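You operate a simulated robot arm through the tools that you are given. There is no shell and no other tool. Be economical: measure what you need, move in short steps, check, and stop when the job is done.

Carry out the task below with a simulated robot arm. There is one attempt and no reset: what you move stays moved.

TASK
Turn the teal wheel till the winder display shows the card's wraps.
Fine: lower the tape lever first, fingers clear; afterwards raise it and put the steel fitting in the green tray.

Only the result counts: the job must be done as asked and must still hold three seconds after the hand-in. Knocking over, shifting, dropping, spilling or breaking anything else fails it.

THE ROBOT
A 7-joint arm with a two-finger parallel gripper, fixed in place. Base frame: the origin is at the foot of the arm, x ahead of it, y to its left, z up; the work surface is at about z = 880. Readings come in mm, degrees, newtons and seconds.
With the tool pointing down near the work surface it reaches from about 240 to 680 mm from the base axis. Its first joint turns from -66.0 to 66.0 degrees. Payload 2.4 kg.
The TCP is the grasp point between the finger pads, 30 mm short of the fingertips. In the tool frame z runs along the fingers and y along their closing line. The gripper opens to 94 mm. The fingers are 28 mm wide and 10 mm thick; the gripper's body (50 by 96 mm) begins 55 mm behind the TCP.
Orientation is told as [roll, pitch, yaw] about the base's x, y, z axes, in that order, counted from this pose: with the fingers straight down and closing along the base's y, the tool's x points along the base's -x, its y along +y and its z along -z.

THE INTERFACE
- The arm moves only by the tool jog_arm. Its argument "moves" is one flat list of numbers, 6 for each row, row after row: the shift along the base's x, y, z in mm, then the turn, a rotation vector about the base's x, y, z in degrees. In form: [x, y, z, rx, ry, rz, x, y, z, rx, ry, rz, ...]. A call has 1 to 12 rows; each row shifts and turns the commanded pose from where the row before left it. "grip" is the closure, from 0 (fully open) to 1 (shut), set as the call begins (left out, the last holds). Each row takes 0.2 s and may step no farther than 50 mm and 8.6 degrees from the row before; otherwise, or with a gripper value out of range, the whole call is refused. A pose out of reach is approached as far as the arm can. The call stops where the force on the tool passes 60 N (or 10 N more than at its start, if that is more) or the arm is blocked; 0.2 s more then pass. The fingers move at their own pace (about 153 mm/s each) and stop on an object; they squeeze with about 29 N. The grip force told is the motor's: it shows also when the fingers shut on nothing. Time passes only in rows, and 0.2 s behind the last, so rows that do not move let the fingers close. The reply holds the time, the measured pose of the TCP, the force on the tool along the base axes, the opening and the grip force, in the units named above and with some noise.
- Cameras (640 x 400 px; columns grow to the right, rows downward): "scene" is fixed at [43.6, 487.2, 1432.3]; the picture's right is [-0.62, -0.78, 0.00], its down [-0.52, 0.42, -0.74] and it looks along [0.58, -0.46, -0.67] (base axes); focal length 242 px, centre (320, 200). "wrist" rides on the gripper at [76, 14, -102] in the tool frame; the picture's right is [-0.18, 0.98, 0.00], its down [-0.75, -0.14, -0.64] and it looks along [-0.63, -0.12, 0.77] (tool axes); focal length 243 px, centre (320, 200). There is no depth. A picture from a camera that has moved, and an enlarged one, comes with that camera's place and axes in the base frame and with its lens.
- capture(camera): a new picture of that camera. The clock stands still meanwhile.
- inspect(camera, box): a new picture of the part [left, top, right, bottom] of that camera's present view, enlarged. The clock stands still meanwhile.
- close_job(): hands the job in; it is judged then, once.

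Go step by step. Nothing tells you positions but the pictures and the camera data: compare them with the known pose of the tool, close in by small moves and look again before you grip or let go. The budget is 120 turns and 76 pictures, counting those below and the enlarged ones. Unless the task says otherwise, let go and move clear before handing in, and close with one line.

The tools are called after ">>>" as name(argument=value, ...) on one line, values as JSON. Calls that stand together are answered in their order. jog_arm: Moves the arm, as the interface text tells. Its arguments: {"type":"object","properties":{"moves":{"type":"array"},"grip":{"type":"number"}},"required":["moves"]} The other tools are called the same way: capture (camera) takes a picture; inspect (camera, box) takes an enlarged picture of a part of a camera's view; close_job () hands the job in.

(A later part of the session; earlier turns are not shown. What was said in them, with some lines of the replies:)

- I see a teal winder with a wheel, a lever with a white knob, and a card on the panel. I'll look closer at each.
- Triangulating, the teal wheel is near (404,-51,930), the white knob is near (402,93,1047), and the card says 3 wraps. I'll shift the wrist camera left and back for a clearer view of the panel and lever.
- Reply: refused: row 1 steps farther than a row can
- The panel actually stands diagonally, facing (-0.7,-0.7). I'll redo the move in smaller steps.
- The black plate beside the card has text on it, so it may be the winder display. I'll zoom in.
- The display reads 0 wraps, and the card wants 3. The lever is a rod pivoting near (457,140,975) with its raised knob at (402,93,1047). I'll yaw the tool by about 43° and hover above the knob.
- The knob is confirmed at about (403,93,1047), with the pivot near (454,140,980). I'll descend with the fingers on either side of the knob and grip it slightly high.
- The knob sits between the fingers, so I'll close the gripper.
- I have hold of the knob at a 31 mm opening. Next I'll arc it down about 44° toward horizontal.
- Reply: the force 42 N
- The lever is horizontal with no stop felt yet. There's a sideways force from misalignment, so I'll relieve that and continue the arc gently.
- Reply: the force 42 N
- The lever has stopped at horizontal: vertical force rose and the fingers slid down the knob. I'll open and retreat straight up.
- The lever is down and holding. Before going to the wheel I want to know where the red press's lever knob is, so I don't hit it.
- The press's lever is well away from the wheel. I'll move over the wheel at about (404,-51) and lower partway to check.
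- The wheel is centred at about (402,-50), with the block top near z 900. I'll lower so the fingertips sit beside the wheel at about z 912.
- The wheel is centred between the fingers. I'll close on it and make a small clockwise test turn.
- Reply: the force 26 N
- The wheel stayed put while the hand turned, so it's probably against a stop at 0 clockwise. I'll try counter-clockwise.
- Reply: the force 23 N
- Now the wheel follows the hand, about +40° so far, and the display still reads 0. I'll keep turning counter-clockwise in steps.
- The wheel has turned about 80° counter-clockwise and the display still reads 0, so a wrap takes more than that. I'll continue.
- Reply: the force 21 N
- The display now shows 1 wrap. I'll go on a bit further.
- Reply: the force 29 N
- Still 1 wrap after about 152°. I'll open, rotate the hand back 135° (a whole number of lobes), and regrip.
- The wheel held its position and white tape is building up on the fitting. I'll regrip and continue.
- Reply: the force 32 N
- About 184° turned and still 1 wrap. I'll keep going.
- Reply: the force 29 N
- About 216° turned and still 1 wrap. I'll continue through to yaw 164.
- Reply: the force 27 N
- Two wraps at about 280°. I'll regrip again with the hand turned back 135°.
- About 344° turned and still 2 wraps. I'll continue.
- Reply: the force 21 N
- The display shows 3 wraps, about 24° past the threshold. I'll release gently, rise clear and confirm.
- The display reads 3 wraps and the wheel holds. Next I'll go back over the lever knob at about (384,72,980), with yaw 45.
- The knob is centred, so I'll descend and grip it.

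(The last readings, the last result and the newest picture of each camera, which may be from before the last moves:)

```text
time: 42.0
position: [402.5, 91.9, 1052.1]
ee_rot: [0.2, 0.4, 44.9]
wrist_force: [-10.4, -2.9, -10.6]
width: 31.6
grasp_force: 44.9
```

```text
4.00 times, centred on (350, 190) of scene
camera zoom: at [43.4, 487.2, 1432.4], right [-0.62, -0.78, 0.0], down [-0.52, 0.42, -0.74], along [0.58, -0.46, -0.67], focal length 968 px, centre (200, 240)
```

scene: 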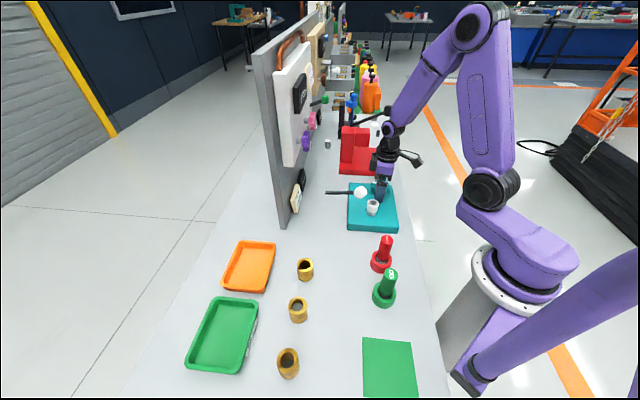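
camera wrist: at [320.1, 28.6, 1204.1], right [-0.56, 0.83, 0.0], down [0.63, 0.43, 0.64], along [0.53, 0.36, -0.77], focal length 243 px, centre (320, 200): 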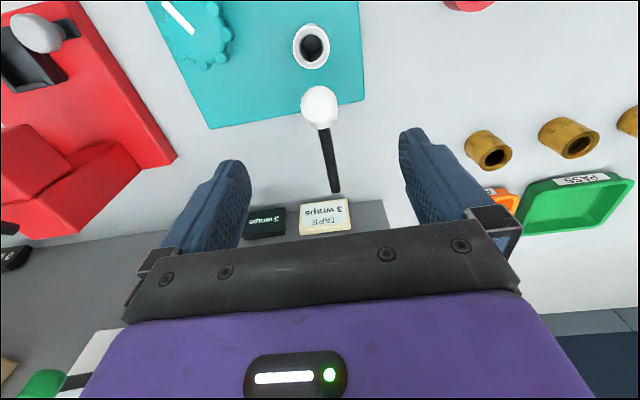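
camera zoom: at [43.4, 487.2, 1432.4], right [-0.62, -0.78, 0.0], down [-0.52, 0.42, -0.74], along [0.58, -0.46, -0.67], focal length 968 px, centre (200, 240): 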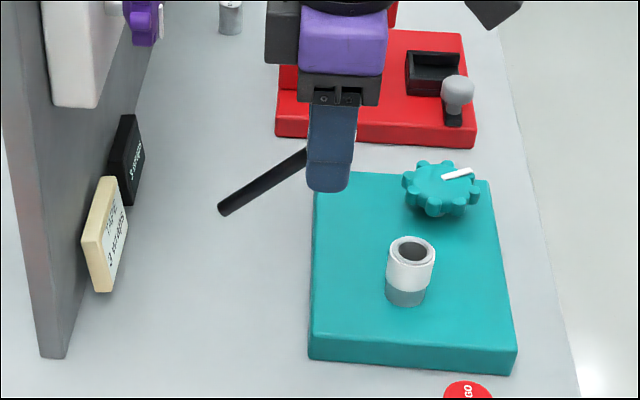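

The lever is back at about 44°. I'll nudge it slightly to its stop, then release and rise.

>>> jog_arm(moves=[3, 3, 4, 0, 0, 0, 0, 0, 0, 0, 0, 0])

>>> jog_arm(moves=[0, 0, 0, 0, 0, 0, 0, 0, 0, 0, 0, 0, 0, 0, 40, 0, 0, 0, 0, 0, 40, 0, 0, 0, 0, 0, 40, 0, 0, 0, 0, 0, 0, 0, 0, 0], grip=0)

>>> inspect(camera="scene", box=[280, 140, 420, 240])

```text
time: 42.6
position: [404.3, 93.6, 1056.8]
ee_rot: [0.2, 0.5, 44.8]
wrist_force: [-13.7, -10.5, -25.6]
width: 31.2
grasp_force: 45.1
```

```text
time: 44.0
position: [407.3, 94.2, 1177.8]
ee_rot: [0.0, 0.0, 45.0]
wrist_force: [0.6, -0.5, 0.1]
width: 93.9
grasp_force: 0.1
```

```text
4.00 times, centred on (350, 190) of scene
camera zoom: at [43.6, 487.2, 1432.3], right [-0.62, -0.78, 0.0], down [-0.52, 0.42, -0.74], along [0.58, -0.46, -0.67], focal length 968 px, centre (200, 240)
```

zoom: 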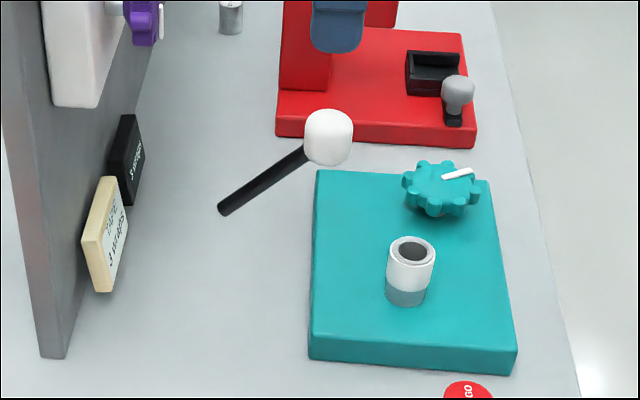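

The lever is raised and stays up. The wrapped fitting is at about (355,42) with its top near z 950, so I'll move above it.

>>> jog_arm(moves=[-26, -26, 0, 0, 0, 0, -26, -26, 0, 0, 0, 0, 0, 0, -45, 0, 0, 0, 0, 0, -45, 0, 0, 0, 0, 0, 0, 0, 0, 0])

>>> capture(camera="wrist")

```text
time: 45.2
position: [354.2, 41.0, 1085.4]
ee_rot: [0.1, 0.0, 44.8]
wrist_force: [0.1, 0.1, -0.6]
width: 94.1
grasp_force: 0.0
```

```text
32 pictures are left
camera wrist: at [289.8, -2.5, 1188.2], right [-0.56, 0.83, 0.0], down [0.63, 0.43, 0.64], along [0.53, 0.36, -0.77], focal length 243 px, centre (320, 200)
```

wrist: 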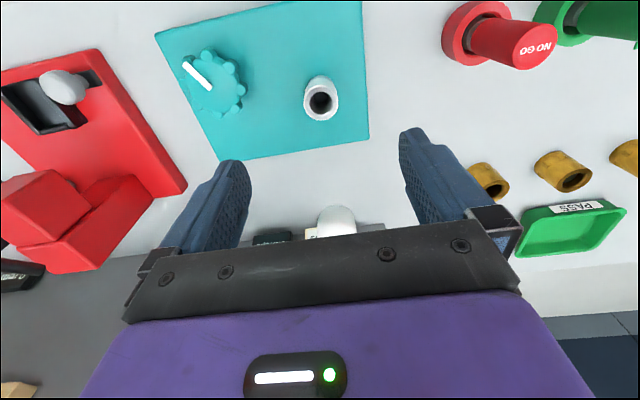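

The fitting is centred. I'll descend most of the way and check.

>>> jog_arm(moves=[0, 0, -40, 0, 0, 0, 0, 0, -40, 0, 0, 0, 0, 0, -35, 0, 0, 0, 0, 0, 0, 0, 0, 0], grip=0.2)

>>> capture(camera="wrist")

>>> inspect(camera="scene", box=[300, 120, 440, 240])

```text
time: 46.2
position: [354.2, 42.6, 970.6]
ee_rot: [0.0, 0.0, 44.9]
wrist_force: [0.4, -0.5, -0.1]
width: 75.3
grasp_force: 0.1
```

```text
31 pictures are left
camera wrist: at [290.6, -1.8, 1073.6], right [-0.56, 0.83, 0.0], down [0.63, 0.43, 0.64], along [0.53, 0.36, -0.77], focal length 243 px, centre (320, 200)
```

wrist: 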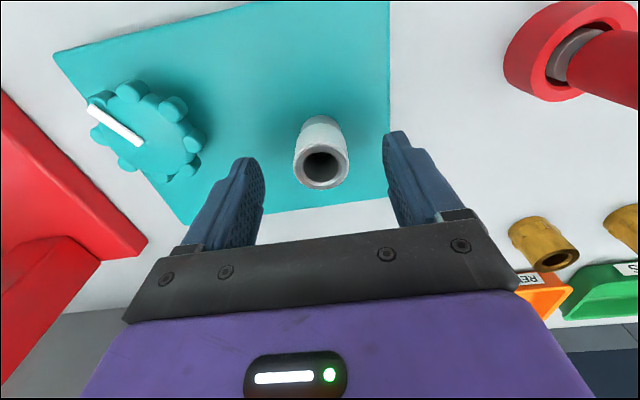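

```text
3.33 times, centred on (370, 180) of scene
camera zoom: at [43.6, 487.2, 1432.3], right [-0.62, -0.78, 0.0], down [-0.52, 0.42, -0.74], along [0.58, -0.46, -0.67], focal length 806 px, centre (153, 267)
```

zoom: 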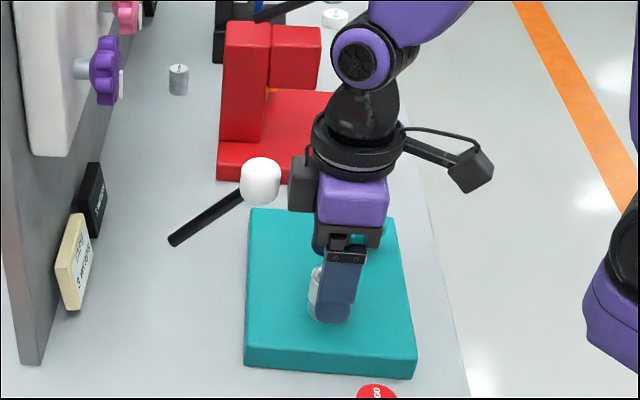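

A box on the hand sits about 7 mm from the lever knob. I'll offset slightly away from the knob and descend straight to grip height.

>>> jog_arm(moves=[-2.5, -2.5, 0, 0, 0, 0, 0, 0, -16, 0, 0, 0, 0, 0, -15, 0, 0, 0, 0, 0, 0, 0, 0, 0])

>>> jog_arm(moves=[0, 0, 0, 0, 0, 0, 0, 0, 0, 0, 0, 0], grip=1)

>>> inspect(camera="scene", box=[300, 120, 440, 240])

```text
time: 47.2
position: [351.4, 40.4, 941.6]
ee_rot: [-0.1, 0.0, 44.9]
wrist_force: [-1.1, 0.6, -0.6]
width: 75.4
grasp_force: 0.0
```

```text
time: 47.8
position: [352.6, 41.2, 940.8]
ee_rot: [0.0, 0.0, 45.0]
wrist_force: [0.1, -0.3, -0.4]
width: 28.9
grasp_force: 28.5
```

```text
3.33 times, centred on (370, 180) of scene
camera zoom: at [43.6, 487.2, 1432.3], right [-0.62, -0.78, 0.0], down [-0.52, 0.42, -0.74], along [0.58, -0.46, -0.67], focal length 806 px, centre (153, 267)
```

zoom: 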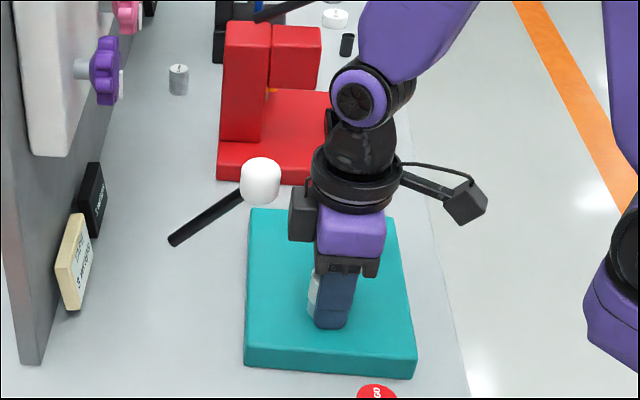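

The fitting is gripped at a 29 mm opening. I'll lift straight up, drifting away from the lever, then check.

>>> jog_arm(moves=[0, 0, 15, 0, 0, 0, 0, 0, 20, 0, 0, 0, -3, -3, 20, 0, 0, 0, -6, -6, 25, 0, 0, 0, -6, -6, 30, 0, 0, 0, -6, -6, 30, 0, 0, 0, 0, 0, 0, 0, 0, 0])

>>> capture(camera="scene")

>>> capture(camera="wrist")

```text
time: 49.4
position: [330.9, 19.9, 1080.8]
ee_rot: [0.0, 0.1, 44.9]
wrist_force: [-0.6, -0.1, -0.2]
width: 29.1
grasp_force: 28.8
```

```text
28 pictures are left
```

scene: 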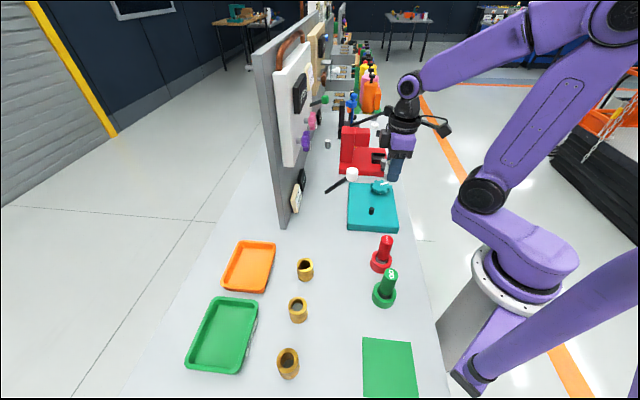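

```text
27 pictures are left
camera wrist: at [266.9, -24.2, 1183.4], right [-0.56, 0.83, 0.0], down [0.63, 0.43, 0.64], along [0.53, 0.36, -0.77], focal length 243 px, centre (320, 200)
```

wrist: 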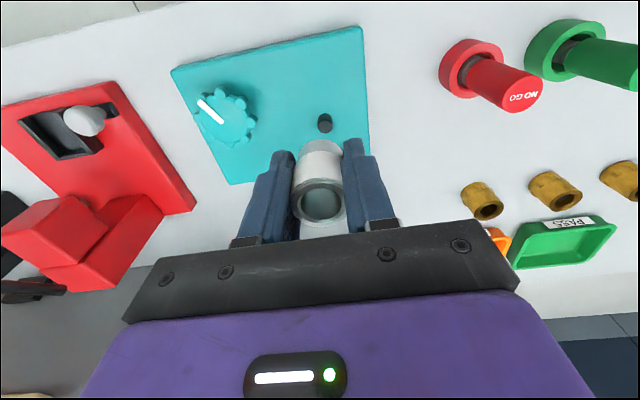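

The fitting is lifted off its peg. The green PASS tray is centred near (308,520), with its long axis along the finger closing line at this yaw. I'll carry the fitting there at height.

>>> jog_arm(moves=[-1.9, 41.5, 0, 0, 0, 0, -1.9, 41.5, 0, 0, 0, 0, -1.9, 41.5, 0, 0, 0, 0, -1.9, 41.5, 0, 0, 0, 0, -1.9, 41.5, 0, 0, 0, 0, -1.9, 41.5, 0, 0, 0, 0, -1.9, 41.5, 0, 0, 0, 0, -1.9, 41.5, 0, 0, 0, 0, -1.9, 41.5, 0, 0, 0, 0, -1.9, 41.5, 0, 0, 0, 0, -1.9, 41.5, 0, 0, 0, 0, -1.9, 41.5, 0, 0, 0, 0])

>>> capture(camera="wrist")

>>> capture(camera="scene")

```text
time: 52.0
position: [308.1, 517.6, 1080.8]
ee_rot: [0.0, 0.0, 44.8]
wrist_force: [1.4, 0.5, 0.5]
width: 29.4
grasp_force: 29.2
```

```text
26 pictures are left
camera wrist: at [244.0, 473.6, 1183.1], right [-0.56, 0.83, 0.0], down [0.63, 0.43, 0.64], along [0.53, 0.36, -0.77], focal length 243 px, centre (320, 200)
```

wrist: 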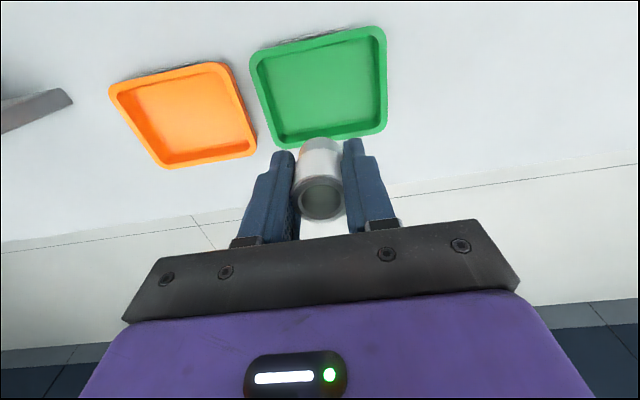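

```text
25 pictures are left
```

scene: 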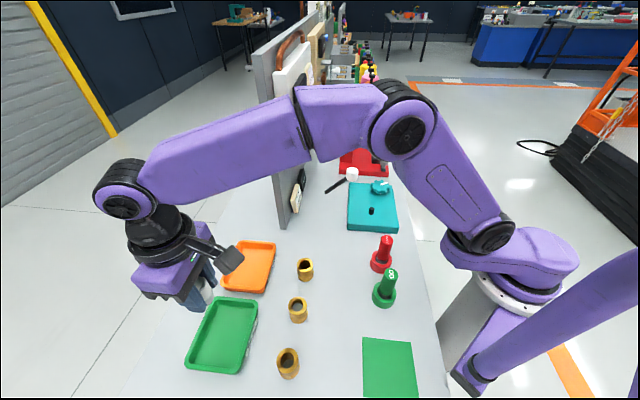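

The tray centre is confirmed at about (311,521). I'll centre over it and lower to just above the floor.

>>> jog_arm(moves=[2, 3, -40, 0, 0, 0, 0, 0, -45, 0, 0, 0, 0, 0, -40, 0, 0, 0, 0, 0, -12, 0, 0, 0, 0, 0, 0, 0, 0, 0])

>>> capture(camera="wrist")

>>> inspect(camera="scene", box=[140, 260, 300, 400])

```text
time: 53.2
position: [310.1, 521.0, 943.6]
ee_rot: [-0.1, 0.0, 44.8]
wrist_force: [-0.3, -0.3, -0.7]
width: 29.2
grasp_force: 28.6
```

```text
24 pictures are left
camera wrist: at [245.8, 476.2, 1046.4], right [-0.56, 0.83, 0.0], down [0.63, 0.43, 0.64], along [0.53, 0.36, -0.77], focal length 243 px, centre (320, 200)
```

wrist: 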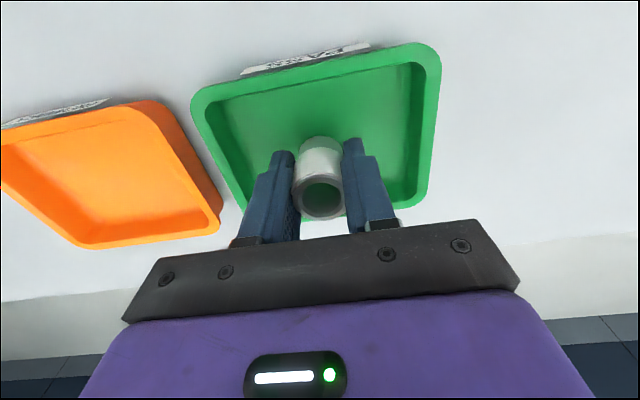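

```text
2.86 times, centred on (220, 330) of scene
camera zoom: at [43.6, 487.2, 1432.3], right [-0.62, -0.78, 0.0], down [-0.52, 0.42, -0.74], along [0.58, -0.46, -0.67], focal length 691 px, centre (606, -171)
```

zoom: 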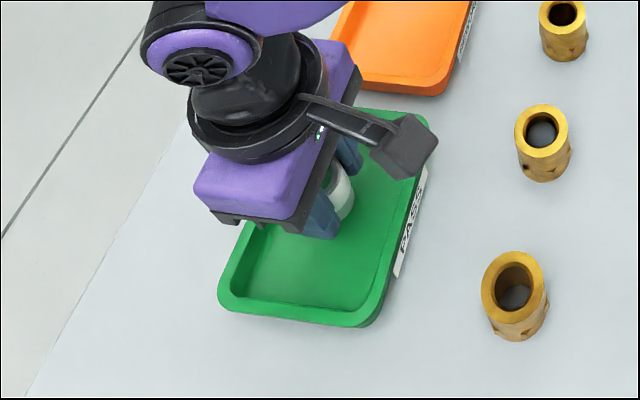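

The fitting is over the middle of the tray. I'll lower it gently until contact.

>>> jog_arm(moves=[0, 0, -3, 0, 0, 0, 0, 0, -3, 0, 0, 0, 0, 0, -3, 0, 0, 0, 0, 0, 0, 0, 0, 0])

>>> inspect(camera="wrist", box=[240, 80, 400, 230])

```text
time: 54.2
position: [310.4, 520.4, 935.4]
ee_rot: [-0.1, 0.0, 44.9]
wrist_force: [-0.2, -0.1, -0.9]
width: 29.5
grasp_force: 29.3
```

```text
2.67 times, centred on (320, 155) of wrist
camera zoom: at [246.1, 475.9, 1037.3], right [-0.56, 0.83, 0.0], down [0.63, 0.43, 0.64], along [0.53, 0.36, -0.77], focal length 647 px, centre (320, 320)
```

zoom: 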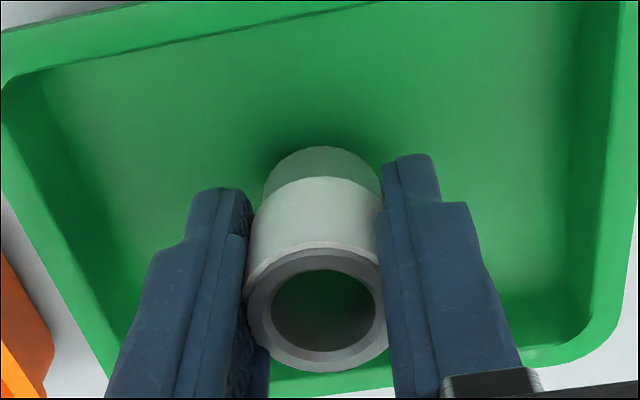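

It's close to the floor, and no contact force shows yet. I'll keep lowering in 2 mm steps.

>>> jog_arm(moves=[0, 0, -2, 0, 0, 0, 0, 0, -2, 0, 0, 0, 0, 0, 0, 0, 0, 0])

>>> jog_arm(moves=[0, 0, -2, 0, 0, 0, 0, 0, 0, 0, 0, 0])

>>> jog_arm(moves=[0, 0, -2, 0, 0, 0, 0, 0, 0, 0, 0, 0])

```text
time: 55.0
position: [310.2, 521.0, 931.9]
ee_rot: [0.0, -0.1, 44.9]
wrist_force: [0.0, 0.9, -1.7]
width: 29.2
grasp_force: 29.3
```

```text
time: 55.6
position: [311.0, 520.0, 929.5]
ee_rot: [0.0, 0.0, 44.9]
wrist_force: [0.2, -0.2, -0.1]
width: 29.2
grasp_force: 28.8
```

```text
time: 56.2
position: [308.9, 520.7, 926.4]
ee_rot: [0.0, 0.1, 44.9]
wrist_force: [0.2, 0.2, 0.1]
width: 29.3
grasp_force: 29.1
```

No contact yet, so I'll continue down in small steps.

>>> jog_arm(moves=[0, 0, -2, 0, 0, 0, 0, 0, 0, 0, 0, 0])

>>> jog_arm(moves=[0, 0, -2, 0, 0, 0, 0, 0, 0, 0, 0, 0])

>>> inspect(camera="wrist", box=[240, 80, 400, 230])

```text
time: 56.8
position: [311.2, 520.5, 924.9]
ee_rot: [0.0, -0.1, 44.9]
wrist_force: [-0.7, -3.2, 11.9]
width: 29.4
grasp_force: 29.0
```

```text
time: 57.4
position: [309.8, 520.4, 924.2]
ee_rot: [-0.1, -0.2, 44.8]
wrist_force: [0.0, -1.1, 18.6]
width: 29.4
grasp_force: 29.4
```

```text
2.67 times, centred on (320, 155) of wrist
camera zoom: at [246.1, 475.9, 1025.9], right [-0.56, 0.83, 0.0], down [0.63, 0.43, 0.64], along [0.53, 0.36, -0.76], focal length 647 px, centre (320, 320)
```

zoom: 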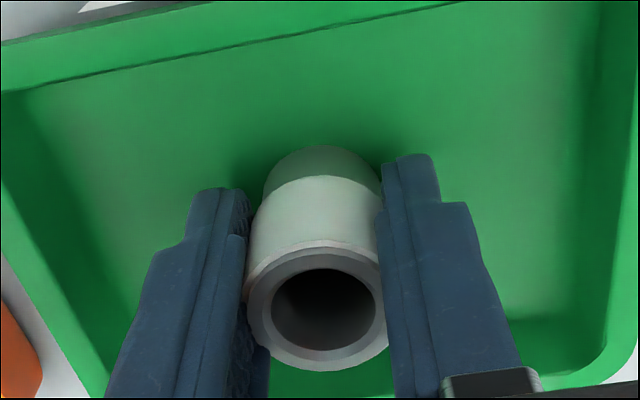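

Contact at about 12–18 N: the fitting stands on the tray floor. I'll ease up 2 mm, open partway, and rise straight.

>>> jog_arm(moves=[0, 0, 2, 0, 0, 0])

>>> jog_arm(moves=[0, 0, 0, 0, 0, 0, 0, 0, 0, 0, 0, 0, 0, 0, 20, 0, 0, 0, 0, 0, 40, 0, 0, 0, 0, 0, 40, 0, 0, 0, 0, 0, 40, 0, 0, 0, 0, 0, 0, 0, 0, 0], grip=0.35)

>>> capture(camera="wrist")

>>> capture(camera="scene")

>>> inspect(camera="scene", box=[280, 140, 420, 240])

```text
time: 57.8
position: [309.6, 518.9, 923.3]
ee_rot: [-0.2, 0.2, 44.9]
wrist_force: [0.2, -0.7, -0.7]
width: 29.2
grasp_force: 28.5
```

```text
time: 59.4
position: [309.4, 518.9, 1066.2]
ee_rot: [-0.1, 0.0, 44.8]
wrist_force: [0.4, -0.3, -0.2]
width: 60.8
grasp_force: 0.1
```

```text
20 pictures are left
camera wrist: at [246.5, 475.7, 1167.9], right [-0.56, 0.83, 0.0], down [0.63, 0.43, 0.64], along [0.53, 0.36, -0.77], focal length 243 px, centre (320, 200)
```

wrist: 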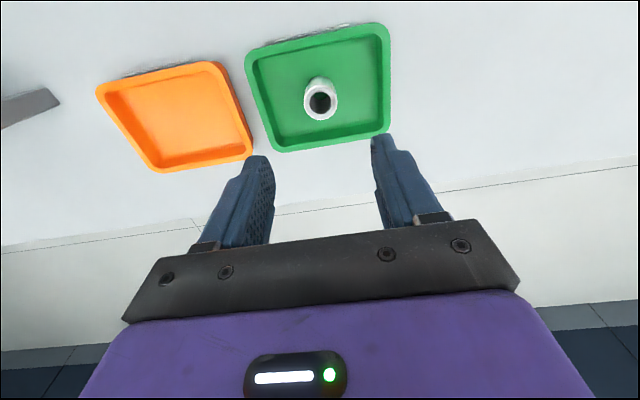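

```text
19 pictures are left
```

scene: 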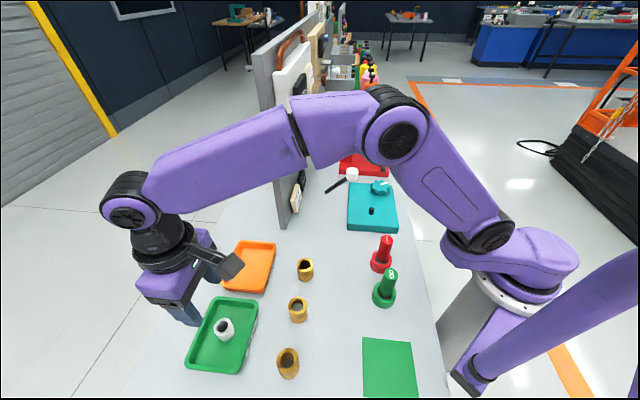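

```text
4.00 times, centred on (350, 190) of scene
camera zoom: at [43.6, 487.2, 1432.3], right [-0.62, -0.78, 0.0], down [-0.52, 0.42, -0.74], along [0.58, -0.46, -0.67], focal length 968 px, centre (200, 240)
```

zoom: 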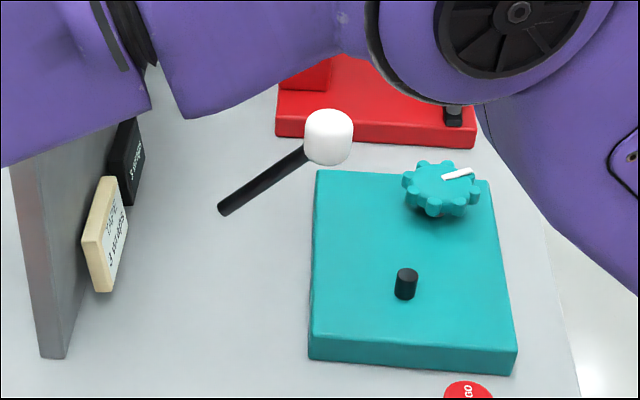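

The fitting stands in the green tray, the lever is up, the display reads 3 wraps, and the hand is clear. I'm handing in.

>>> close_job()

```text
The job is handed in.
```

The display reads 3 wraps, matching the card. The tape lever is raised again, the steel fitting is standing in the green tray, and the job is handed in.
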